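You operate a simulated robot arm through the tools that you are given. There is no shell and no other tool. Be economical: measure what you need, move in short steps, check, and stop when the job is done.

You are at the controls of a simulated robot arm. One attempt, no reset.

TASK
Pack the liners and cloths boxes, close the carton's flaps and tape them.
Fine: use the small carton and the beige tape patch, across the seam.

The check looks at the end state, three seconds after you hand in, the way a careful person would. Anything else that was tipped, shoved, dropped, spilled or broken makes it a failure. Flat cloth is picked up by pressing the open fingertips on it (5 to 10 N) and closing them slowly along it; thin cloth reads only 2 to 8 mm in the jaws.

THE ROBOT
A 7-joint arm with a two-finger parallel gripper on a trunk, on a base that drives. Base frame: it is fixed to the floor where the robot stands at the start and does not move with it; the origin is under the middle of the robot, x ahead of it, y to its left, z up; the surface under the hand at the start is at about z = 810. Lengths are in mm, angles in rad, forces in N, time in s.
Its first joint turns from -2.897 to 2.897 rad. Places, roughly: aisle flap of the small carton [400, 0, 1000]; carton [500, 0, 900]; inside of the small carton [500, 0, 800]; table flap of the small carton [700, 0, 1000]. Payload 3.43 kg.
The TCP is the grasp point between the finger pads, 30 mm short of the fingertips. In the tool frame z runs along the fingers and y along their closing line. The gripper opens to 94 mm. The fingers are 28 mm wide and 10 mm thick; the gripper's body (50 by 96 mm) begins 55 mm behind the TCP.
Orientation is told as [roll, pitch, yaw] about the base's x, y, z axes, in that order, counted from this pose: with the fingers straight down and closing along the base's y, the tool's x points along the base's -x, its y along +y and its z along -z.

THE INTERFACE
- The arm moves only by the tool nudge_tool. Its argument "targets" is text: rows parted by semicolons, each of 7 numbers parted by spaces: the shift along the base's x, y, z in units of 20 mm (1.0 is 20 mm), then the turn, a rotation vector about the base's x, y, z in units of 4 degrees (1.0 is 4 degrees), then the opening, from 0 (shut) to 1 (fully open). In form: tx ty tz rx ry rz claw; .... A call has 1 to 10 rows; each row shifts and turns the commanded pose from where the row before left it. A call with a number of a shift or a turn outside -1 to 1 is refused whole. Each row takes 0.2 s and may step no farther than 50 mm and 0.15 rad from the row before; otherwise, or with a gripper value out of range, the whole call is refused. Where a pose cannot be reached the arm comes as near as it can. A force on the tool above 80 N (or 10 N above the force at the start of the call, whichever is more), or a blocked arm, ends the call early, and 0.2 s more pass. Each finger travels about 45 mm/s and halts on what it meets, pressing with about 21 N; the grip force reading is that of the motor and also rises with nothing between the fingers. The clock runs only during rows and for 0.2 s after the last one: add rows that do not move to give the fingers time. It gives the time, the measured TCP pose, the force on the tool (base axes), the opening and the grip force at its end, in the units of the frame above (readings bear some noise), with the torque about the TCP (base axes, N m) and any sound that the robot's microphone picked up.
- Cameras (640 x 400 px; columns grow to the right, rows downward): "scene" is now at [25.3, 239.7, 1404.1]; the picture's right is [-0.18, -0.98, 0.00], its down [-0.46, 0.08, -0.89] and it looks along [0.87, -0.16, -0.46] (base axes); focal length 272 px, centre (320, 200). "wrist" rides on the gripper at [76, 14, -103] in the tool frame; the picture's right is [-0.18, 0.98, 0.00], its down [-0.75, -0.14, -0.64] and it looks along [-0.63, -0.12, 0.77] (tool axes); focal length 243 px, centre (320, 200). There is no depth. A picture from a camera that has moved, and an enlarged one, comes with that camera's place and axes in the base frame and with its lens. The place of the scene camera against the robot may be out by one fixed shift of up to 25 mm in any direction.
- grab_frame(camera): a new picture of that camera. No time passes.
- base_move(legs): drives the robot by 1 to 6 legs, each [ahead, turn to the left] in mm and rad, along the robot's own axes; the way and the turn of a leg run together, so that a leg with both is an arc; at most 1500 mm and 3.142 rad a leg. The arm and the cameras ride along, it lands a little off, and it stops where it bumps. It gives what a move gives.
- turn_head(pan, tilt): turns the head with the scene camera to pan (to the left, within 2.094 rad either way) and tilt (down, from -0.506 to 1.204), counted from straight ahead of the robot. It gives what a move gives.
- zoom(camera, box): a new picture of the part [left, top, right, bottom] of that camera's present view, enlarged. No time passes.
- hand_in(): hands the job in; it is judged then, once.

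Work in short steps. Places have to be worked out from the pictures, the camera data and where the tool is seen: move nearer, look again, correct. Check each grasp and each placing, and mend what went wrong. You have 120 turns and 82 pictures in all, those below and enlarged ones among them. Open the gripper and draw the arm clear of the work before you hand the job in, unless the task says otherwise; then end with one line.

The tools are called after ">>>" as a command line: name --argument value ..., lists and objects as JSON in quotes. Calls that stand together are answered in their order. nudge_tool: Moves the arm, as the interface text tells. Its arguments: {"type":"object","properties":{"targets":{"type":"string"}},"required":["targets"]} The other tools are called the same way: base_move (legs) drives the base; turn_head (pan, tilt) turns the head that bears the scene camera; grab_frame (camera) takes a picture; zoom (camera, box) takes an enlarged picture of a part of a camera's view; hand_in () hands the job in.

At the start:

```text
t: 0.0
tcp_pos: [596.9, 20.8, 1286.0]
ee_rot: [-0.001, 0.0, -0.007]
ft_force: [-0.1, 1.1, 0.5]
ft_torque: [-0.02, 0.01, 0.02]
gripper_width: 94.3
finger_force: 0.1
robot x, y, heading: [0.1, 6.7, -0.003]
head pan, tilt: [-0.183, 0.482]
```

scene: 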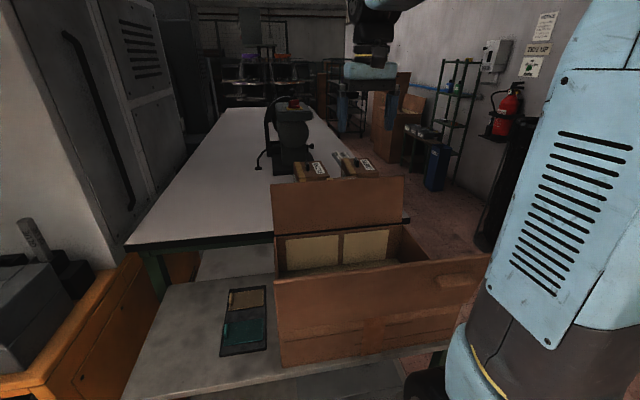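
wrist: 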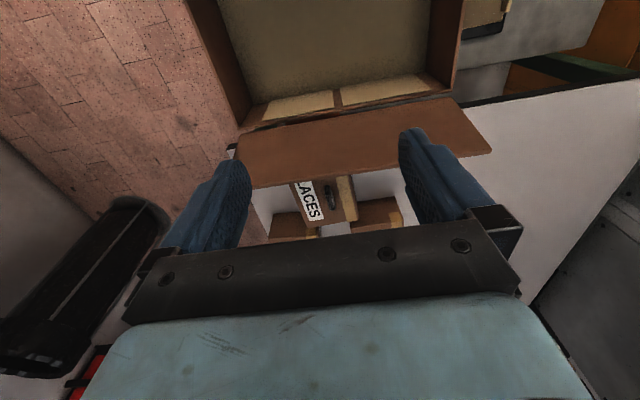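

I start by enlarging the scene to identify cartons, boxes and tape patches.

>>> zoom --camera "scene" --box '[200, 80, 440, 230]'

>>> zoom --camera "scene" --box '[200, 220, 500, 400]'

```text
2.67 times, centred on (320, 155) of scene
camera zoom: at [25.3, 239.7, 1404.1], right [-0.18, -0.98, 0.0], down [-0.46, 0.08, -0.89], along [0.87, -0.16, -0.46], focal length 726 px, centre (320, 320)
```

zoom: 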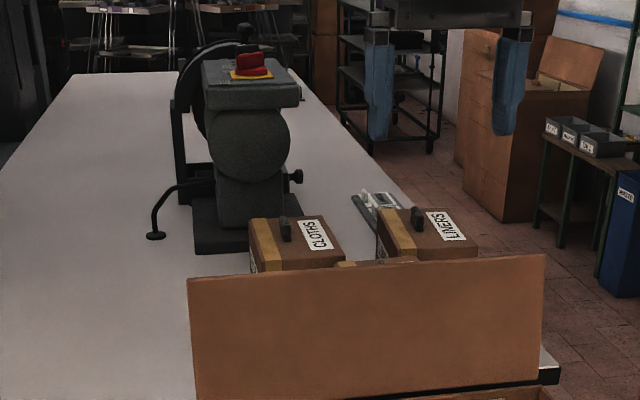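

```text
2.13 times, centred on (350, 310) of scene
camera zoom: at [25.3, 239.7, 1404.1], right [-0.18, -0.98, 0.0], down [-0.46, 0.08, -0.89], along [0.87, -0.16, -0.46], focal length 580 px, centre (256, -35)
```

zoom: 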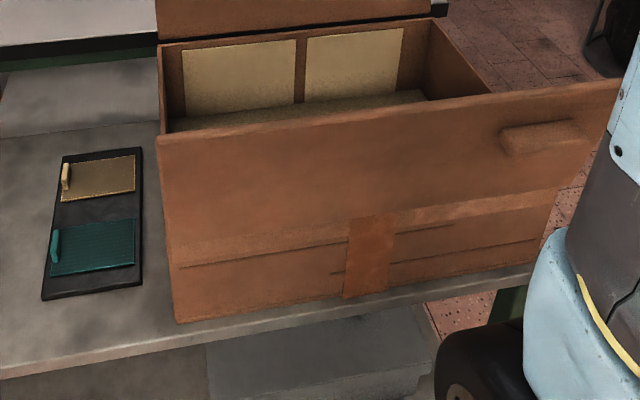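

>>> zoom --camera "wrist" --box '[180, 0, 540, 250]'

>>> turn_head --pan -0.1 --tilt 0.9

>>> grab_frame --camera "scene"

```text
1.60 times, centred on (360, 125) of wrist
camera zoom: at [519.9, 37.0, 1387.6], right [0.19, 0.98, 0.0], down [0.75, -0.15, 0.64], along [0.63, -0.12, -0.77], focal length 388 px, centre (256, 320)
```

zoom: 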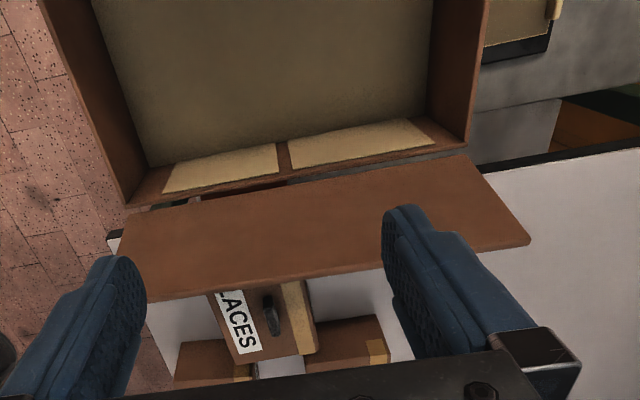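

```text
t: 0.9
tcp_pos: [596.4, 21.7, 1286.2]
ee_rot: [0.0, 0.001, -0.006]
ft_force: [-0.1, -0.4, 0.1]
ft_torque: [0.02, 0.01, -0.03]
gripper_width: 93.8
finger_force: 0.0
robot x, y, heading: [-3.7, 8.4, -0.005]
head pan, tilt: [-0.099, 0.901]
```

```text
76 pictures are left
camera scene: at [10.7, 248.8, 1368.8], right [-0.1, -0.99, 0.0], down [-0.78, 0.08, -0.62], along [0.62, -0.06, -0.78], focal length 272 px, centre (320, 200)
```

scene: 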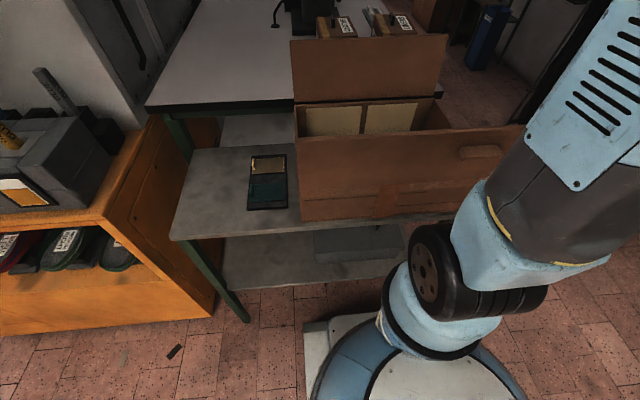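

I look to the right aisle and farther ahead to plan the drive.

>>> turn_head --pan -0.75 --tilt 0.5

>>> grab_frame --camera "scene"

```text
t: 1.9
tcp_pos: [596.4, 21.6, 1286.0]
ee_rot: [-0.001, 0.0, -0.007]
ft_force: [-0.1, -0.2, 0.3]
ft_torque: [0.01, -0.03, 0.0]
gripper_width: 94.0
finger_force: 0.0
robot x, y, heading: [-1.3, 8.3, 0.001]
head pan, tilt: [-0.75, 0.499]
```

```text
75 pictures are left
camera scene: at [2.1, 194.4, 1402.5], right [-0.68, -0.73, 0.0], down [-0.35, 0.33, -0.88], along [0.64, -0.6, -0.48], focal length 272 px, centre (320, 200)
```

scene: 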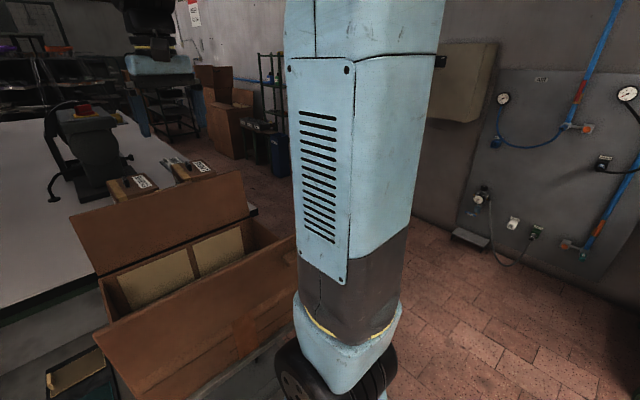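

The right aisle is wide and clear. I drive round to about (900, -700) facing the table's right side, from where both boxes and carton should be in reach.

>>> base_move --legs '[[0, -1.571], [710, 0], [0, 1.571], [900, 0], [0, 1.571]]'

>>> turn_head --pan 0.0 --tilt 0.6

>>> grab_frame --camera "scene"

>>> grab_frame --camera "wrist"

```text
t: 5.3
tcp_pos: [251.2, -497.9, 1286.2]
ee_rot: [0.0, -0.001, -1.142]
ft_force: [0.8, 0.5, 0.1]
ft_torque: [-0.04, 0.08, -0.02]
gripper_width: 94.3
finger_force: 0.1
robot x, y, heading: [39.3, 65.1, -1.103]
head pan, tilt: [-0.75, 0.499]
stopped in leg 1: the robot was blocked; the commanded pose is now the measured one
```

```text
t: 6.5
tcp_pos: [250.0, -497.8, 1287.3]
ee_rot: [0.001, -0.001, -1.14]
ft_force: [-0.3, -0.1, 0.4]
ft_torque: [0.0, 0.02, 0.01]
gripper_width: 94.2
finger_force: 0.0
robot x, y, heading: [42.6, 67.9, -1.104]
head pan, tilt: [0.0, 0.6]
```

```text
74 pictures are left
camera scene: at [258.2, 159.6, 1393.5], right [-0.89, -0.45, 0.0], down [-0.26, 0.5, -0.82], along [0.37, -0.74, -0.57], focal length 272 px, centre (320, 200)
```

scene: 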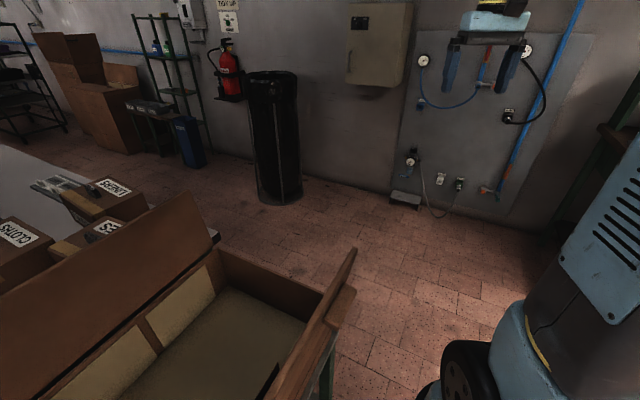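

```text
73 pictures are left
camera wrist: at [230.4, -422.6, 1389.1], right [0.97, 0.24, 0.0], down [0.19, -0.74, 0.64], along [0.16, -0.62, -0.77], focal length 243 px, centre (320, 200)
```

wrist: 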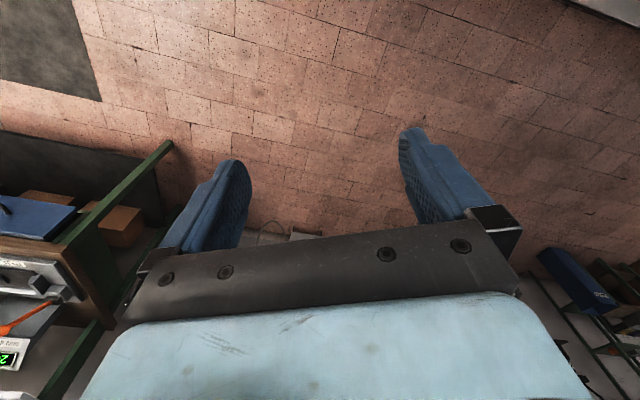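

The turn was blocked, likely a base corner meeting the bench. I turn back, back off 300 mm, and then turn again.

>>> base_move --legs '[[0, 1.104], [-300, 0], [0, -1.571]]'

>>> turn_head --pan 0.3 --tilt 0.8

>>> grab_frame --camera "scene"

```text
t: 9.9
tcp_pos: [644.3, -26.8, 1288.0]
ee_rot: [0.001, 0.0, -0.085]
ft_force: [1.1, -0.4, -0.5]
ft_torque: [0.07, 0.01, 0.0]
gripper_width: 94.1
finger_force: 0.0
robot x, y, heading: [42.1, -2.4, -0.01]
head pan, tilt: [0.0, 0.6]
stopped in leg 1: the robot was blocked; the commanded pose is now the measured one
```

```text
t: 10.7
tcp_pos: [643.3, -27.6, 1288.0]
ee_rot: [0.001, 0.002, -0.082]
ft_force: [-0.7, 0.6, 0.5]
ft_torque: [0.0, 0.01, 0.0]
gripper_width: 94.1
finger_force: 0.2
robot x, y, heading: [41.1, -1.1, -0.016]
head pan, tilt: [0.3, 0.799]
```

```text
72 pictures are left
camera scene: at [59.2, 269.5, 1376.7], right [0.29, -0.96, 0.0], down [-0.69, -0.2, -0.7], along [0.67, 0.2, -0.72], focal length 272 px, centre (320, 200)
```

scene: 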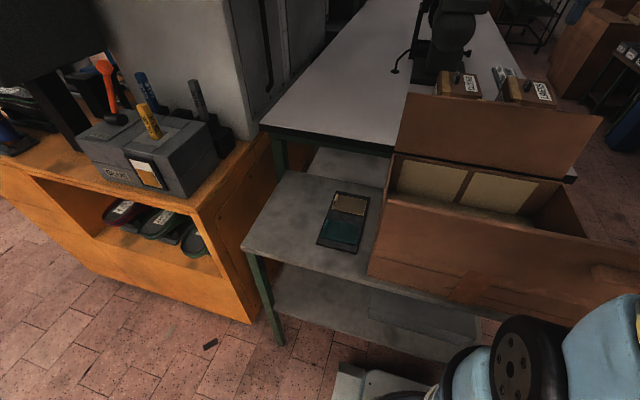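

The mast offset to the left swings forward in a right turn; I back off first, then do the rest of the route.

>>> base_move --legs '[[-320, 0], [0, -1.555], [720, 0], [0, 1.571]]'

```text
t: 15.9
tcp_pos: [-80.4, -568.7, 1287.4]
ee_rot: [0.0, 0.003, -1.278]
ft_force: [0.1, -0.6, -1.2]
ft_torque: [-0.03, 0.03, 0.01]
gripper_width: 93.8
finger_force: 0.0
robot x, y, heading: [-209.2, 29.4, -1.239]
head pan, tilt: [0.3, 0.799]
stopped in leg 2: the robot was blocked; the commanded pose is now the measured one
```

Still blocked; I look around for the obstacle.

>>> turn_head --pan -0.7 --tilt 0.7

>>> grab_frame --camera "scene"

>>> grab_frame --camera "wrist"

>>> turn_head --pan 1.0 --tilt 1.1

>>> grab_frame --camera "scene"

```text
t: 17.2
tcp_pos: [-81.2, -567.5, 1288.2]
ee_rot: [0.0, 0.002, -1.28]
ft_force: [-0.3, -0.7, -0.1]
ft_torque: [0.0, -0.01, 0.01]
gripper_width: 94.1
finger_force: 0.1
robot x, y, heading: [-210.7, 27.9, -1.24]
head pan, tilt: [-0.7, 0.7]
```

```text
71 pictures are left
camera scene: at [-43.5, 93.2, 1384.9], right [-0.93, 0.36, 0.0], down [0.23, 0.6, -0.76], along [-0.28, -0.71, -0.64], focal length 272 px, centre (320, 200)
```

scene: 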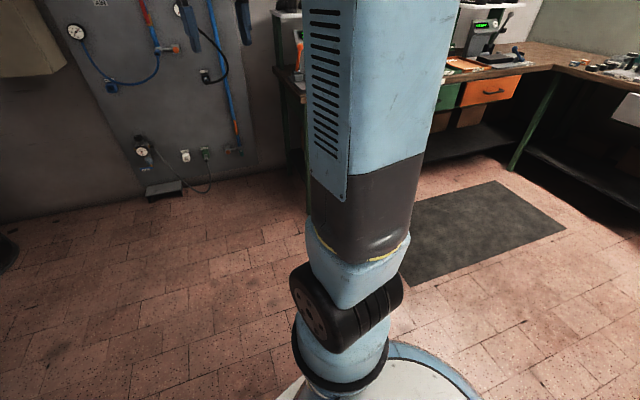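

```text
70 pictures are left
camera wrist: at [-89.9, -491.0, 1390.0], right [0.99, 0.11, 0.0], down [0.08, -0.76, 0.64], along [0.07, -0.64, -0.77], focal length 243 px, centre (320, 200)
```

wrist: 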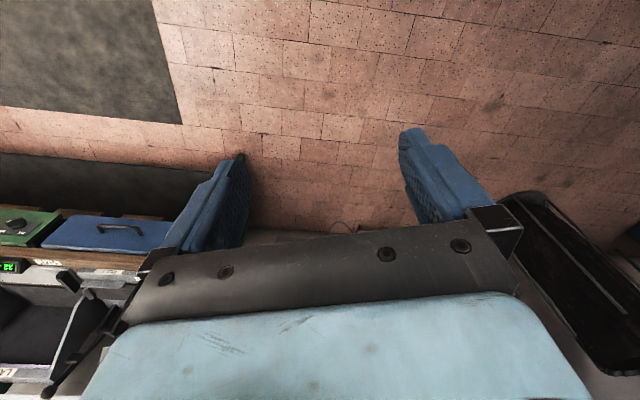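

```text
t: 18.9
tcp_pos: [-80.9, -568.3, 1287.7]
ee_rot: [0.0, 0.001, -1.277]
ft_force: [0.4, 0.7, -0.5]
ft_torque: [0.01, 0.04, 0.0]
gripper_width: 93.9
finger_force: 0.1
robot x, y, heading: [-212.1, 27.9, -1.241]
head pan, tilt: [1.0, 1.1]
```

```text
69 pictures are left
camera scene: at [48.6, 157.2, 1354.9], right [-0.24, -0.97, 0.0], down [-0.86, 0.21, -0.45], along [0.44, -0.11, -0.89], focal length 272 px, centre (320, 200)
```

scene: 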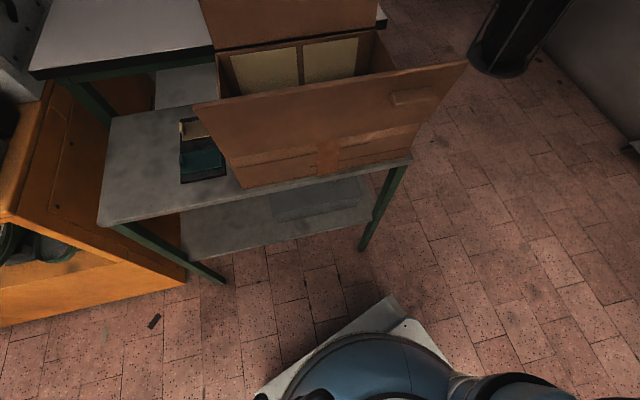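

Nothing visible stands near the base, so the stop may be from the turn itself; I continue in a smaller piece.

>>> base_move --legs '[[0, -0.33]]'

```text
t: 20.5
tcp_pos: [-282.6, -578.3, 1288.0]
ee_rot: [0.001, 0.001, -1.612]
ft_force: [0.1, -0.1, -0.1]
ft_torque: [0.01, 0.0, 0.03]
gripper_width: 94.0
finger_force: 0.1
robot x, y, heading: [-191.1, 27.8, -1.578]
head pan, tilt: [1.0, 1.1]
```

Smaller turns work. I continue with turns split up.

>>> base_move --legs '[[720, 0], [0, 0.52], [0, 0.52], [0, 0.53]]'

```text
t: 28.2
tcp_pos: [292.8, -1071.7, 1289.4]
ee_rot: [-0.001, 0.002, -0.548]
ft_force: [-1.1, 0.2, -0.8]
ft_torque: [0.05, -0.05, 0.0]
gripper_width: 94.0
finger_force: 0.0
robot x, y, heading: [-221.7, -749.0, -0.509]
head pan, tilt: [1.0, 1.1]
stopped in leg 4: the robot was blocked; the commanded pose is now the measured one
```

>>> base_move --legs '[[0, 0.509], [1100, 0], [0, 0.5]]'

```text
t: 37.2
tcp_pos: [1436.8, -497.3, 1288.5]
ee_rot: [0.0, 0.004, 0.448]
ft_force: [-0.1, 0.6, -0.3]
ft_torque: [-0.04, 0.0, -0.01]
gripper_width: 93.9
finger_force: 0.0
robot x, y, heading: [902.5, -785.7, 0.495]
head pan, tilt: [1.0, 1.1]
```

>>> base_move --legs '[[0, 0.6], [0, 0.476], [90, 0]]'

>>> turn_head --pan 0.0 --tilt 0.75

>>> grab_frame --camera "scene"

>>> grab_frame --camera "wrist"

```text
t: 41.1
tcp_pos: [920.2, -169.5, 1289.1]
ee_rot: [0.001, 0.003, 1.495]
ft_force: [0.3, 0.4, 0.5]
ft_torque: [0.0, 0.1, 0.01]
gripper_width: 93.5
finger_force: 0.2
robot x, y, heading: [967.5, -780.4, 1.563]
head pan, tilt: [1.0, 1.1]
stopped in leg 2: the robot was blocked; the commanded pose is now the measured one
```

```text
t: 42.4
tcp_pos: [919.4, -167.7, 1290.0]
ee_rot: [0.0, 0.002, 1.493]
ft_force: [0.2, -0.8, 0.2]
ft_torque: [0.01, -0.01, -0.02]
gripper_width: 93.9
finger_force: 0.2
robot x, y, heading: [971.2, -783.1, 1.561]
head pan, tilt: [0.0, 0.75]
```

```text
68 pictures are left
camera scene: at [728.8, -741.3, 1380.6], right [1.0, -0.01, 0.0], down [-0.01, -0.68, -0.73], along [0.01, 0.73, -0.68], focal length 272 px, centre (320, 200)
```

scene: 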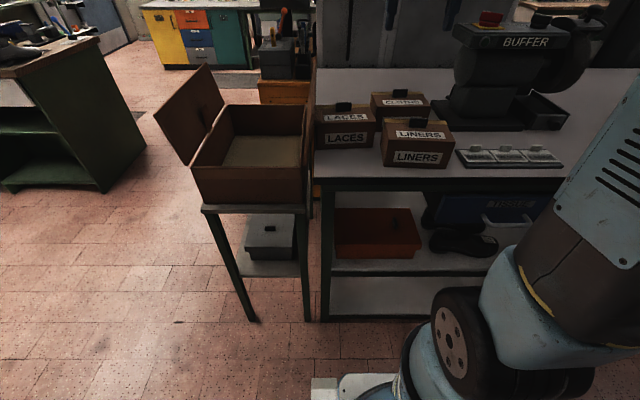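

```text
67 pictures are left
camera wrist: at [898.6, -243.4, 1391.7], right [-0.97, 0.26, 0.0], down [0.2, 0.74, 0.64], along [0.17, 0.62, -0.77], focal length 243 px, centre (320, 200)
```

wrist: 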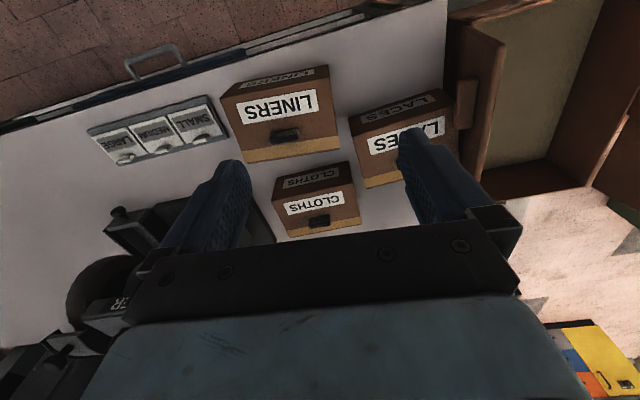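

Excellent view: I triangulate LINERS knob ≈(989,-107,1060), CLOTHS knob ≈(985,72,1062), carton x≈386–685, y≈-125–235, rim z≈940. I shift the base toward -x/+y to reach both the boxes and all the carton.

>>> base_move --legs '[[0, -0.6], [-320, 0], [0, 0.6], [360, 0]]'

>>> grab_frame --camera "wrist"

>>> grab_frame --camera "scene"

```text
t: 50.0
tcp_pos: [742.0, -84.0, 1289.6]
ee_rot: [0.0, 0.003, 1.492]
ft_force: [-0.4, -0.2, 0.3]
ft_torque: [0.01, 0.01, 0.01]
gripper_width: 94.0
finger_force: 0.1
robot x, y, heading: [790.4, -697.8, 1.556]
head pan, tilt: [0.0, 0.75]
```

```text
66 pictures are left
camera wrist: at [720.0, -158.7, 1391.8], right [-0.97, 0.26, 0.0], down [0.2, 0.74, 0.64], along [0.17, 0.62, -0.77], focal length 243 px, centre (320, 200)
```

wrist: 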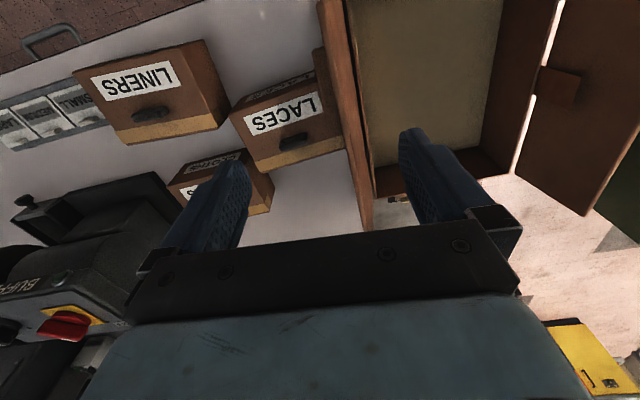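

```text
65 pictures are left
camera scene: at [547.9, -656.2, 1380.6], right [1.0, -0.01, 0.0], down [-0.01, -0.68, -0.73], along [0.01, 0.73, -0.68], focal length 272 px, centre (320, 200)
```

scene: 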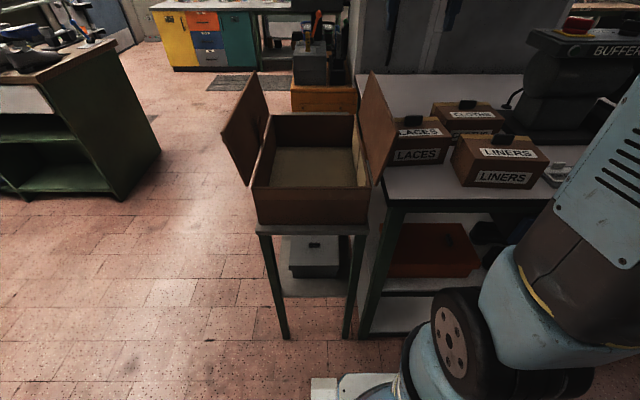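

I zoom on the knobs to see their shape.

>>> zoom --camera "wrist" --box '[70, 30, 350, 205]'

>>> zoom --camera "scene" --box '[240, 60, 580, 272]'

```text
2.29 times, centred on (210, 118) of wrist
camera zoom: at [720.0, -158.7, 1391.8], right [-0.97, 0.26, 0.0], down [0.2, 0.74, 0.64], along [0.17, 0.62, -0.77], focal length 555 px, centre (571, 389)
```

zoom: 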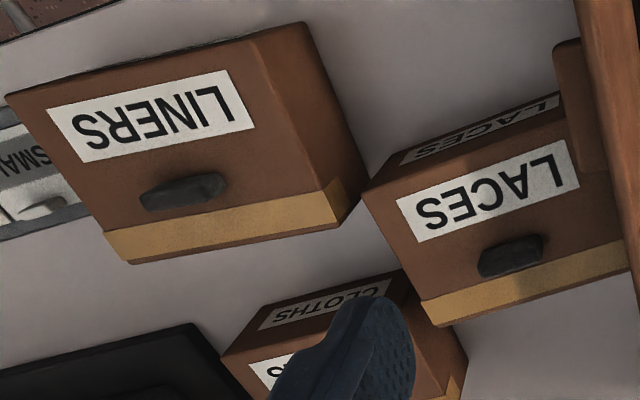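

```text
1.88 times, centred on (410, 166) of scene
camera zoom: at [547.9, -656.2, 1380.6], right [1.0, -0.01, 0.0], down [-0.01, -0.68, -0.73], along [0.01, 0.73, -0.68], focal length 512 px, centre (151, 264)
```

zoom: 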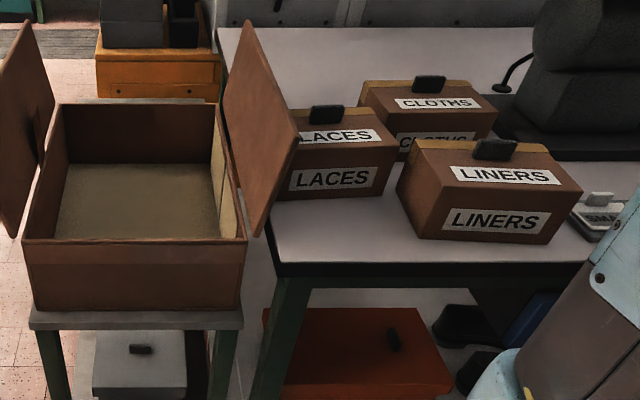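

Knobs are bars elongated along x, so I want the fingers closing along y: I turn the yaw to about π while moving above LINERS (≈982,-103), staying high.

>>> nudge_tool --targets "0.54 -0.05 -0.3 0 0 1 1;0.54 -0.05 -0.3 0 0 1 1;0.54 -0.05 -0.3 0 0 1 1;0.54 -0.05 -0.3 0 0 1 1;0.54 -0.05 -0.3 0 0 1 1;0.54 -0.05 -0.3 0 0 1 1;0.54 -0.05 -0.3 0 0 1 1;0.54 -0.05 -0.3 0 0 1 1;0.54 -0.05 -0.3 0 0 1 1;0.54 -0.05 -0.3 0 0 1 1"

>>> nudge_tool --targets "0.54 -0.05 -0.3 0 0 1 1;0.54 -0.05 -0.3 0 0 1 1;0.54 -0.05 -0.3 0 0 1 1;0.54 -0.05 -0.3 0 0 1 1;0.54 -0.05 -0.3 0 0 1 1;0.54 -0.05 -0.3 0 0 1 1;0.54 -0.05 -0.3 0 0 1 1;0.54 -0.05 -0.3 0 0 1 1;0.54 -0.05 -0.3 0 0 1 1;0.54 -0.05 -0.3 0 0 1 1"

>>> grab_frame --camera "wrist"

```text
t: 52.2
tcp_pos: [850.0, -93.6, 1230.3]
ee_rot: [-0.002, 0.004, 2.192]
ft_force: [-0.3, 0.5, 0.2]
ft_torque: [-0.03, 0.03, 0.01]
gripper_width: 94.0
finger_force: 0.0
robot x, y, heading: [788.7, -693.6, 1.561]
head pan, tilt: [0.0, 0.75]
```

```text
t: 54.5
tcp_pos: [957.5, -104.2, 1169.6]
ee_rot: [0.001, 0.005, 2.891]
ft_force: [0.5, 0.0, 0.2]
ft_torque: [-0.04, -0.04, 0.04]
gripper_width: 94.0
finger_force: 0.0
robot x, y, heading: [790.1, -695.0, 1.564]
head pan, tilt: [0.0, 0.75]
```

```text
62 pictures are left
camera wrist: at [1026.3, -137.5, 1271.9], right [-0.42, -0.91, 0.0], down [-0.7, 0.32, 0.64], along [-0.58, 0.27, -0.77], focal length 243 px, centre (320, 200)
```

wrist: 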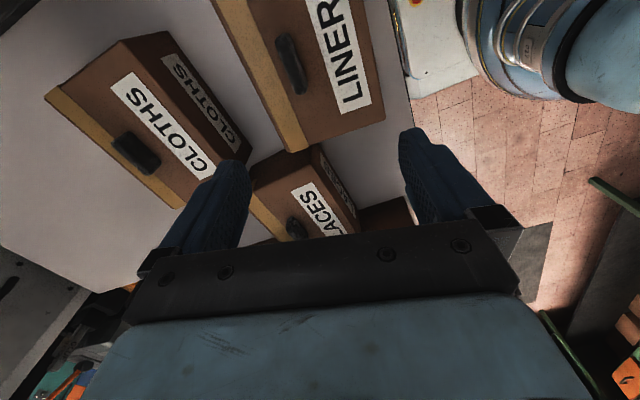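

Triangulating from three wrist views gives LINERS knob ≈(997,-95,1029), CLOTHS knob ≈(993,102,1031). I align over LINERS and lower to z≈1090.

>>> nudge_tool --targets "0.5 0.12 -0.5 0 0 0.7 1;0.5 0.12 -1 0 0 0.7 1;0.5 0.12 -1 0 0 0.7 1;0.5 0.12 -1 0 0 0.7 1;0 0 -0.5 0 0 0 1;0 0 0 0 0 0 1"

>>> grab_frame --camera "wrist"

```text
t: 55.9
tcp_pos: [996.3, -95.6, 1087.2]
ee_rot: [0.0, 0.002, 3.085]
ft_force: [-0.4, 0.5, -0.1]
ft_torque: [0.0, 0.0, 0.0]
gripper_width: 94.0
finger_force: 0.0
robot x, y, heading: [786.6, -699.9, 1.56]
head pan, tilt: [0.0, 0.75]
```

```text
61 pictures are left
camera wrist: at [1071.1, -113.6, 1190.6], right [-0.24, -0.97, 0.0], down [-0.75, 0.18, 0.64], along [-0.62, 0.15, -0.77], focal length 243 px, centre (320, 200)
```

wrist: 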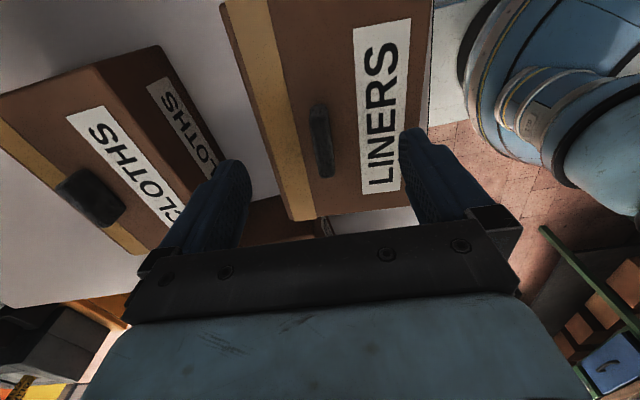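

Aligned. I lower in small steps with the force watched.

>>> nudge_tool --targets "0 0 -0.8 0 0 0 1;0 0 -0.8 0 0 0 1;0 0 -0.4 0 0 0 1;0 0 0 0 0 0 1"

>>> grab_frame --camera "wrist"

```text
t: 56.9
tcp_pos: [998.2, -93.9, 1055.6]
ee_rot: [-0.009, 0.005, 3.085]
ft_force: [-3.3, -2.5, 16.5]
ft_torque: [-0.9, 0.38, 0.03]
gripper_width: 94.0
finger_force: 0.0
robot x, y, heading: [786.5, -695.7, 1.562]
head pan, tilt: [0.0, 0.75]
stopped in row 4: the force on the tool passed its limit at 83 N (the readings are from after the stop); the commanded pose is now the measured one
```

```text
60 pictures are left
camera wrist: at [1071.9, -113.2, 1157.5], right [-0.24, -0.97, -0.01], down [-0.75, 0.18, 0.64], along [-0.62, 0.16, -0.77], focal length 243 px, centre (320, 200)
```

wrist: 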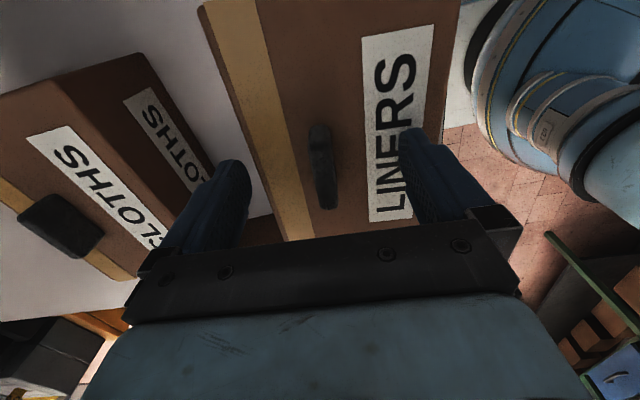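

Fingertips met the box top at TCP 1055 (box top ≈1024). I lift 4 mm and close.

>>> nudge_tool --targets "0 0 0.2 0 0 0 1;0 0 0 0 0 0 0;0 0 0 0 0 0 0;0 0 0 0 0 0 0;0 0 0 0 0 0 0;0 0 0 0 0 0 0;0 0 0 0 0 0 0"

```text
t: 58.5
tcp_pos: [998.2, -95.0, 1058.5]
ee_rot: [-0.008, 0.005, 3.084]
ft_force: [-0.7, -0.8, -0.3]
ft_torque: [-0.36, 0.08, -0.17]
gripper_width: 11.6
finger_force: 20.8
robot x, y, heading: [787.6, -692.2, 1.559]
head pan, tilt: [0.0, 0.75]
```

Gripped at 11.6 mm width. I lift gently and check.

>>> nudge_tool --targets "0 0 0.5 0 0 0 0;0 0 0.5 0 0 0 0;0 0 1 0 0 0 0;0 0 1 0 0 0 0;0 0 0 0 0 0 0"

>>> grab_frame --camera "wrist"

```text
t: 59.7
tcp_pos: [999.6, -94.3, 1117.0]
ee_rot: [-0.007, 0.005, 3.084]
ft_force: [-0.4, -0.6, 0.1]
ft_torque: [0.01, 0.01, -0.02]
gripper_width: 0.2
finger_force: 21.1
robot x, y, heading: [784.0, -694.5, 1.564]
head pan, tilt: [0.0, 0.75]
```

```text
59 pictures are left
camera wrist: at [1072.9, -112.9, 1219.1], right [-0.24, -0.97, -0.01], down [-0.75, 0.18, 0.64], along [-0.62, 0.16, -0.77], focal length 243 px, centre (320, 200)
```

wrist: 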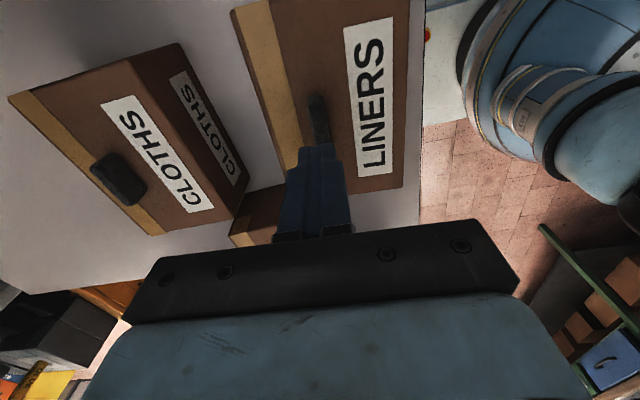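

The grip slid off: only the knob's top was held. I reopen, go down to light contact and grip lower.

>>> nudge_tool --targets "0 0 0 0 0 0 1;0 0 0 0 0 0 1;0 0 -0.5 0 0 0 1;0 0 -1 0 0 0 1;0.1 0.05 -1 0 0 0 1;0 0 -0.35 0 0 0 1;0 0 0 0 0 0 1"

```text
t: 61.3
tcp_pos: [999.1, -92.4, 1060.5]
ee_rot: [-0.006, 0.004, 3.083]
ft_force: [-0.6, 0.7, 0.2]
ft_torque: [-0.02, -0.02, -0.01]
gripper_width: 93.9
finger_force: 0.1
robot x, y, heading: [787.5, -695.0, 1.561]
head pan, tilt: [0.0, 0.75]
```

>>> nudge_tool --targets "0 0 -0.15 0.1 0 0 1;0 0 -0.1 0 0 0 1;0 0 0 0 0 0 1"

```text
t: 62.1
tcp_pos: [1001.6, -92.7, 1056.1]
ee_rot: [-0.015, 0.005, 3.085]
ft_force: [0.1, -0.3, 4.6]
ft_torque: [-0.18, 0.05, 0.02]
gripper_width: 94.0
finger_force: 0.0
robot x, y, heading: [792.1, -693.6, 1.562]
head pan, tilt: [0.0, 0.75]
```

>>> nudge_tool --targets "0 0 0 -0.22 0 0 1;0 0 -0.15 0 0 0 1;0 0 0 0 0 0 1"

```text
t: 62.9
tcp_pos: [1001.2, -93.1, 1053.6]
ee_rot: [-0.003, 0.008, 3.084]
ft_force: [-2.5, 1.5, 45.3]
ft_torque: [-2.17, 0.63, -0.42]
gripper_width: 93.0
finger_force: 0.0
robot x, y, heading: [790.1, -693.9, 1.556]
head pan, tilt: [0.0, 0.75]
```

Contact is only under the -y finger: the +y finger hangs beyond the box edge. I raise slightly, half close so both fingertips lie on the lid, and touch down again.

>>> nudge_tool --targets "0 0 0.25 0 0 0 1;0 0 0 0 0 0 0.4;0 0 0 0 0 0 0.4;0 0 0 0 0 0 0.4;0 0 -0.1 0 0 0 0.4;0 0 0 0 0 0 0.4"

>>> zoom --camera "wrist" --box '[200, 40, 440, 240]'

```text
t: 64.3
tcp_pos: [1000.8, -92.0, 1056.7]
ee_rot: [0.002, 0.005, 3.084]
ft_force: [-0.8, 0.1, 0.3]
ft_torque: [0.02, -0.04, -0.03]
gripper_width: 37.9
finger_force: 0.1
robot x, y, heading: [786.1, -694.4, 1.562]
head pan, tilt: [0.0, 0.75]
```

```text
2.00 times, centred on (320, 140) of wrist
camera zoom: at [1074.2, -110.9, 1158.2], right [-0.24, -0.97, 0.0], down [-0.75, 0.18, 0.64], along [-0.62, 0.15, -0.77], focal length 485 px, centre (320, 320)
```

zoom: 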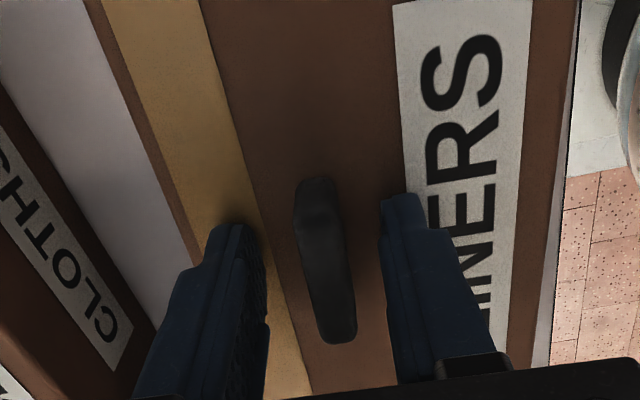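

>>> nudge_tool --targets "0 0 -0.12 0 0 0 0.35;0 0 0 0 0 0 0;0 0 0 0 0 0 0;0 0 0 0 0 0 0;0 0 0 0 0 0 0"

```text
t: 65.5
tcp_pos: [1000.7, -93.4, 1053.7]
ee_rot: [-0.001, 0.006, 3.084]
ft_force: [2.1, -9.1, 28.1]
ft_torque: [-0.42, 0.19, 0.01]
gripper_width: 11.8
finger_force: 21.5
robot x, y, heading: [789.8, -698.8, 1.56]
head pan, tilt: [0.0, 0.75]
```

Gripped low now, pressing on the lid. I lift slowly and check the width.

>>> nudge_tool --targets "0 0 0.2 0 0 0 0;0 0 0.2 0 0 0 0;0 0 0.3 0 0 0 0;0 0 0.3 0 0 0 0;0 0 0 0 0 0 0"

```text
t: 66.7
tcp_pos: [1001.5, -92.9, 1073.9]
ee_rot: [0.003, 0.006, 3.083]
ft_force: [0.7, 0.0, -3.6]
ft_torque: [-0.02, -0.02, -0.02]
gripper_width: 11.6
finger_force: 20.3
robot x, y, heading: [787.7, -693.9, 1.557]
head pan, tilt: [0.0, 0.75]
```

Holding (11.6 mm, box ≈0.4 kg). Corrected geometry: carton x≈388–678, y≈-160–232, rim z≈937, bench ≈808. I lift high and carry LINERS over the table flap (top ≈1085).

>>> nudge_tool --targets "0 0 1 0 0 0 0;0 0 1 0 0 0 0;0 0 1 0 0 0 0;-1 0.1 1 0 0 0.2 0;-1 0.1 1 0 0 0.2 0;-1 0.1 1 0 0 0.2 0;-1 0.1 1 0 0 0.2 0;-1 0.1 1 0 0 0.2 0;-1 0.1 1 0 0 0 0;-1 0.1 0 0 0 0 0"

>>> nudge_tool --targets "-1 0.1 0 0 0 0 0;-1 0.1 0 0 0 0 0;-1 0.1 0 0 0 0 0;-1 0.1 0 0 0 0 0;-1 0.1 0 0 0 0 0;-1 0.1 0 0 0 0 0;-1 0.1 0 0 0 0 0;-1 0.1 0 0 0 0 0;-1 0.1 0 0 0 0 0;-1 0.1 0 0 0 0 0"

>>> nudge_tool --targets "-1 0.1 0 0 0 0 0;-1 0.1 0 0 0 0 0;-1 0.1 0 0 0 0 0;-1 0.1 0 0 0 0 0;-1 0.1 0 0 0 0 0;-1 0.1 0 0 0 0 0;-0.5 0 0 0 0 0 0;0 0 0 0 0 0 0"

>>> grab_frame --camera "scene"

>>> grab_frame --camera "wrist"

```text
t: 68.9
tcp_pos: [860.2, -77.4, 1251.8]
ee_rot: [0.002, 0.004, -3.129]
ft_force: [-0.1, 0.2, -4.5]
ft_torque: [0.04, -0.03, -0.02]
gripper_width: 11.7
finger_force: 21.1
robot x, y, heading: [787.2, -692.1, 1.559]
head pan, tilt: [0.0, 0.75]
```

```text
t: 71.1
tcp_pos: [660.0, -59.8, 1253.6]
ee_rot: [0.002, 0.007, -3.129]
ft_force: [-0.1, -0.3, -3.8]
ft_torque: [0.04, 0.01, -0.02]
gripper_width: 11.8
finger_force: 20.7
robot x, y, heading: [789.7, -697.5, 1.56]
head pan, tilt: [0.0, 0.75]
```

```text
t: 72.9
tcp_pos: [529.2, -45.0, 1253.9]
ee_rot: [0.0, 0.005, -3.129]
ft_force: [-0.3, 0.0, -4.6]
ft_torque: [0.07, 0.02, -0.06]
gripper_width: 11.7
finger_force: 20.9
robot x, y, heading: [788.5, -692.7, 1.562]
head pan, tilt: [0.0, 0.75]
```

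```text
57 pictures are left
camera scene: at [547.9, -655.8, 1380.6], right [1.0, -0.01, 0.0], down [-0.01, -0.68, -0.73], along [0.01, 0.73, -0.68], focal length 272 px, centre (320, 200)
```

scene: 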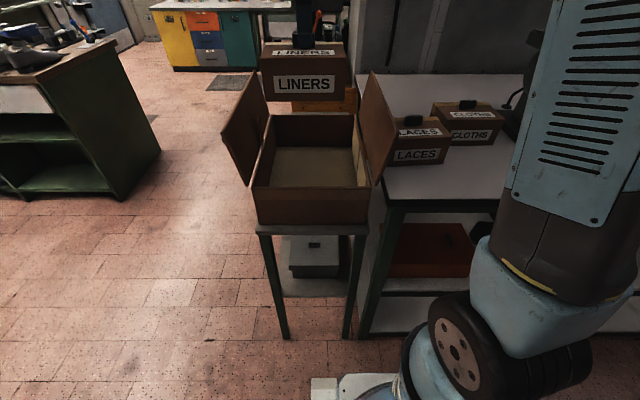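

```text
56 pictures are left
camera wrist: at [605.0, -58.3, 1355.7], right [-0.17, -0.99, 0.0], down [-0.76, 0.13, 0.64], along [-0.63, 0.11, -0.77], focal length 243 px, centre (320, 200)
```

wrist: 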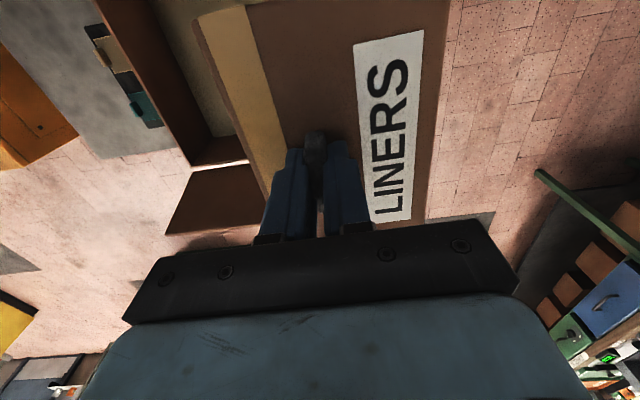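

Box is above the carton; the carton's far aisle corner computes to (394,233), confirming geometry. I lower into the carton.

>>> nudge_tool --targets "0 0 -1 0 0 0 0;0 0 -1 0 0 0 0;0 0 -1 0 0 0 0;0 0 -1 0 0 0 0;0 0 -1 0 0 0 0;0 0 -1 0 0 0 0;0 0 -1 0 0 0 0;0 0 -1 0 0 0 0;0 0 -1 0 0 0 0;0 0 -1 0 0 0 0"

>>> nudge_tool --targets "0 0 -1 0 0 0 0;0 0 -1 0 0 0 0;0 0 -1 0 0 0 0;0 0 -1 0 0 0 0;0 0 -0.5 0 0 0 0;0 0 0 0 0 0 0"

>>> grab_frame --camera "scene"

```text
t: 75.1
tcp_pos: [531.0, -47.1, 1052.7]
ee_rot: [0.002, 0.006, -3.131]
ft_force: [0.3, 0.3, -3.6]
ft_torque: [0.01, -0.02, 0.0]
gripper_width: 11.9
finger_force: 21.4
robot x, y, heading: [787.3, -694.6, 1.558]
head pan, tilt: [0.0, 0.75]
```

```text
t: 76.5
tcp_pos: [529.8, -46.0, 964.4]
ee_rot: [0.001, 0.005, -3.129]
ft_force: [0.4, 0.4, -3.9]
ft_torque: [0.04, -0.02, 0.01]
gripper_width: 11.8
finger_force: 21.0
robot x, y, heading: [788.2, -695.1, 1.564]
head pan, tilt: [0.0, 0.75]
```

```text
55 pictures are left
camera scene: at [547.8, -655.8, 1380.6], right [1.0, -0.01, 0.0], down [-0.01, -0.68, -0.73], along [0.01, 0.73, -0.68], focal length 272 px, centre (320, 200)
```

scene: 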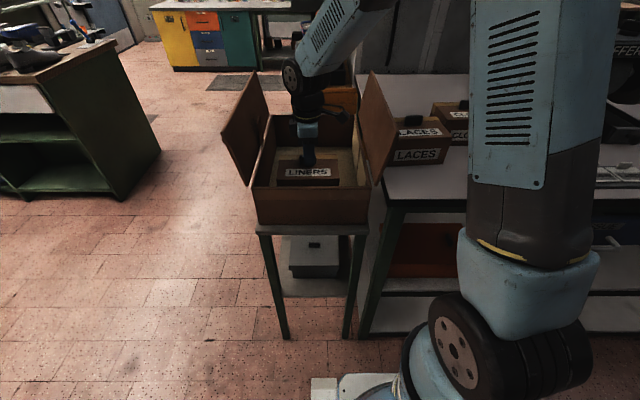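

>>> nudge_tool --targets "0 0 -0.5 0 0 0 0;0 0 -0.5 0 0 0 0;0 0 -0.2 0 0 0 0;0 0 0 0 0 0 0"

```text
t: 77.5
tcp_pos: [530.7, -45.8, 939.4]
ee_rot: [0.001, 0.005, -3.129]
ft_force: [-0.2, -0.5, -3.6]
ft_torque: [0.08, 0.01, -0.02]
gripper_width: 11.8
finger_force: 20.4
robot x, y, heading: [789.8, -693.8, 1.557]
head pan, tilt: [0.0, 0.75]
```

>>> nudge_tool --targets "0 0 -0.2 0 0 0 0;0 0 -0.2 0 0 0 0;0 0 0 0 0 0 0"

```text
t: 78.3
tcp_pos: [530.8, -46.8, 932.1]
ee_rot: [0.002, 0.007, -3.129]
ft_force: [-1.2, -0.1, -3.7]
ft_torque: [0.02, -0.01, -0.04]
gripper_width: 11.8
finger_force: 20.8
robot x, y, heading: [785.8, -694.2, 1.565]
head pan, tilt: [0.0, 0.75]
```

>>> nudge_tool --targets "0 0 -0.2 0 0 0 0;0 0 -0.2 0 0 0 0;0 0 -0.1 0 0 0 0;0 0 0 0 0 0 0"

```text
t: 79.3
tcp_pos: [530.3, -46.2, 925.2]
ee_rot: [-0.005, 0.003, -3.13]
ft_force: [6.7, 1.9, 59.9]
ft_torque: [-0.59, -0.07, 0.38]
gripper_width: 11.9
finger_force: 20.8
robot x, y, heading: [786.5, -694.0, 1.557]
head pan, tilt: [0.0, 0.75]
```

On the carton floor. I relieve the load, open partway and rise.

>>> nudge_tool --targets "0 0 0.1 0 0 0 0;0 0 0 0 0 0 0.45;0 0 0 0 0 0 0.45;0 0 0 0 0 0 0.45;0 0 0.5 0 0 0 0.45;0 0 1 0 0 0 0.45;0 0 1 0 0 0 0.45;0 0 1 0 0 0 0.45;0 0 1 0 0 0 0.45"

>>> grab_frame --camera "wrist"

```text
t: 81.3
tcp_pos: [530.2, -47.9, 1013.7]
ee_rot: [0.002, 0.006, -3.128]
ft_force: [-0.8, -0.3, -0.7]
ft_torque: [-0.05, 0.02, 0.02]
gripper_width: 42.6
finger_force: 0.1
robot x, y, heading: [784.5, -693.8, 1.562]
head pan, tilt: [0.0, 0.75]
```

```text
54 pictures are left
camera wrist: at [605.2, -60.1, 1116.1], right [-0.17, -0.99, 0.0], down [-0.76, 0.13, 0.64], along [-0.63, 0.11, -0.77], focal length 243 px, centre (320, 200)
```

wrist: 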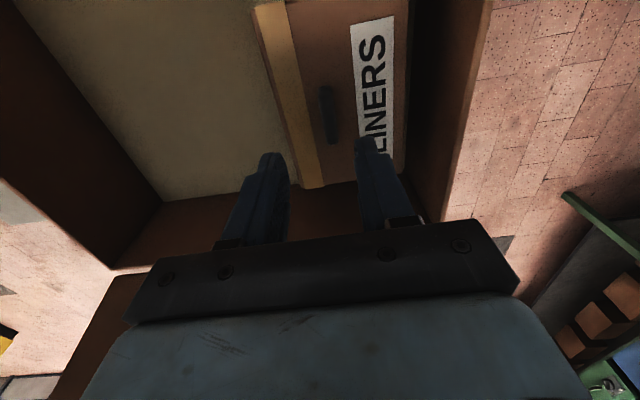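

LINERS sits upright in the carton. Now I rise and go to CLOTHS.

>>> nudge_tool --targets "0 0 1 0 0 0 0.6;0 0 1 0 0 0 0.6;0 0 1 0 0 0 0.6;0 0 1 0 0 0 0.6;1 0 1 0 0 0 0.6;1 0 1 0 0 0 0.6;1 0 1 0 0 0 0.6;1 0.3 1 0 0 0 0.6;1 0.3 0.2 0 0 0 0.6;1 0.3 0 0 0 0 0.6"

>>> nudge_tool --targets "1 0.4 0 0 0 0 0.6;1 0.4 0 0 0 0 0.6;1 0.4 0 0 0 0 0.6;1 0.4 0 0 0 0 0.6;1 0.4 0 0 0 0 0.6;1 0.4 0 0 0 0 0.6;1 0.4 0 0 0 0 0.6;1 0.4 0 0 0 0 0.6;1 0.4 0 0 0 0 0.6;1 0.4 0 0 0 0 0.6"

>>> nudge_tool --targets "1 0.4 -0.5 0 0 0 0.6;1 0.4 -0.5 0 0 0 0.6;1 0.4 -0.5 0 0 0 0.6;1 0.4 -0.5 0 0 0 0.6;1 0.4 -0.5 0 0 0 0.6;1 0.4 -0.5 0 0 0 0.6;1 0.2 0 0 0 0 0.6;0 0 0 0 0 0 0.6"

>>> grab_frame --camera "wrist"

```text
t: 83.5
tcp_pos: [649.9, -30.3, 1177.9]
ee_rot: [0.002, 0.004, -3.129]
ft_force: [-0.3, 0.8, -0.3]
ft_torque: [0.03, 0.02, 0.01]
gripper_width: 56.5
finger_force: 0.1
robot x, y, heading: [786.8, -693.1, 1.559]
head pan, tilt: [0.0, 0.75]
```

```text
t: 85.7
tcp_pos: [850.1, 48.7, 1178.6]
ee_rot: [0.001, 0.005, -3.13]
ft_force: [-0.6, -0.4, 0.1]
ft_torque: [0.02, -0.02, 0.01]
gripper_width: 56.5
finger_force: 0.1
robot x, y, heading: [788.6, -695.9, 1.559]
head pan, tilt: [0.0, 0.75]
```

```text
t: 87.5
tcp_pos: [990.0, 102.4, 1117.2]
ee_rot: [0.002, 0.005, -3.129]
ft_force: [-0.2, 0.3, -0.4]
ft_torque: [-0.01, -0.01, -0.01]
gripper_width: 56.5
finger_force: 0.1
robot x, y, heading: [787.3, -694.2, 1.562]
head pan, tilt: [0.0, 0.75]
```

```text
53 pictures are left
camera wrist: at [1064.9, 89.7, 1219.8], right [-0.17, -0.99, 0.0], down [-0.76, 0.13, 0.64], along [-0.63, 0.11, -0.77], focal length 243 px, centre (320, 200)
```

wrist: 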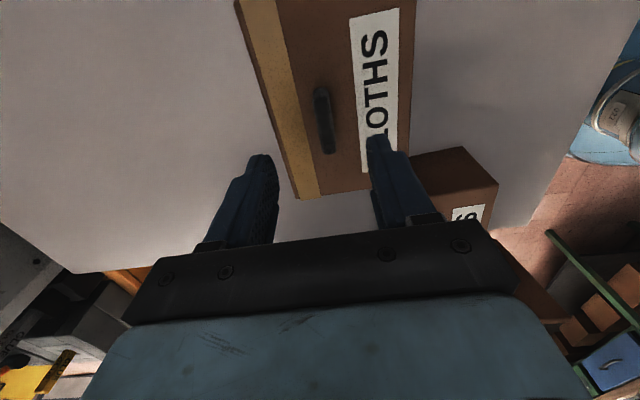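

Centred; knob ≈(992,99) turned about +3°. I align and go down to just above contact.

>>> nudge_tool --targets "0 -0.15 -0.5 0 0 0.6 0.4;0 0 -1 0 0 0 0.4;0 0 -1 0 0 0 0.4;0 0 -0.2 0 0 0 0.4;0 0 0 0 0 0 0.4"

>>> zoom --camera "wrist" --box '[200, 40, 440, 240]'

```text
t: 88.7
tcp_pos: [989.8, 100.5, 1063.4]
ee_rot: [0.001, 0.004, -3.088]
ft_force: [-1.0, 0.4, -0.4]
ft_torque: [-0.01, 0.02, 0.01]
gripper_width: 37.6
finger_force: 0.0
robot x, y, heading: [792.2, -697.0, 1.557]
head pan, tilt: [0.0, 0.75]
```

```text
2.00 times, centred on (320, 140) of wrist
camera zoom: at [1065.2, 90.8, 1165.8], right [-0.13, -0.99, 0.0], down [-0.76, 0.1, 0.64], along [-0.63, 0.08, -0.77], focal length 485 px, centre (320, 320)
```

zoom: 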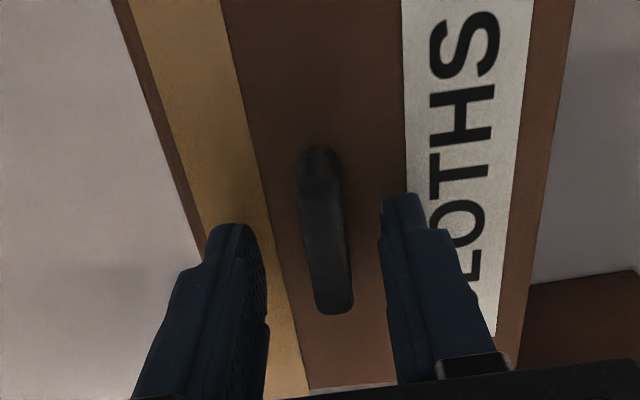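

>>> nudge_tool --targets "0.1 0 -0.2 0 0 0 0.4;0 0 -0.15 0 0 0 0.4;0 0 0 0 0 0 0.4"

```text
t: 89.5
tcp_pos: [992.2, 100.6, 1056.5]
ee_rot: [0.001, 0.005, -3.086]
ft_force: [0.2, 0.9, 0.2]
ft_torque: [0.05, 0.01, 0.0]
gripper_width: 37.7
finger_force: 0.0
robot x, y, heading: [787.7, -691.9, 1.564]
head pan, tilt: [0.0, 0.75]
```

>>> nudge_tool --targets "0 0 -0.1 0 0 0 0.4;0 0 -0.1 0 0 0 0.4;0 0 0 0 0 0 0.4"

```text
t: 90.3
tcp_pos: [992.0, 101.4, 1054.4]
ee_rot: [-0.001, 0.008, -3.086]
ft_force: [0.6, 1.6, 28.9]
ft_torque: [-0.34, 0.31, 0.04]
gripper_width: 37.2
finger_force: 0.1
robot x, y, heading: [785.7, -697.1, 1.559]
head pan, tilt: [0.0, 0.75]
```

Light contact (29 N). I close and lift slowly.

>>> nudge_tool --targets "0 0 0 0 0 0 0;0 0 0 0 0 0 0;0 0 0 0 0 0 0;0 0 0 0 0 0 0;0 0 0.2 0 0 0 0;0 0 0.2 0 0 0 0;0 0 0.3 0 0 0 0;0 0 0.3 0 0 0 0;0 0 0 0 0 0 0"

```text
t: 92.3
tcp_pos: [992.6, 101.1, 1073.2]
ee_rot: [0.003, 0.006, -3.087]
ft_force: [-0.4, 0.5, -4.6]
ft_torque: [0.06, 0.0, 0.03]
gripper_width: 12.0
finger_force: 21.0
robot x, y, heading: [788.2, -694.7, 1.555]
head pan, tilt: [0.0, 0.75]
```

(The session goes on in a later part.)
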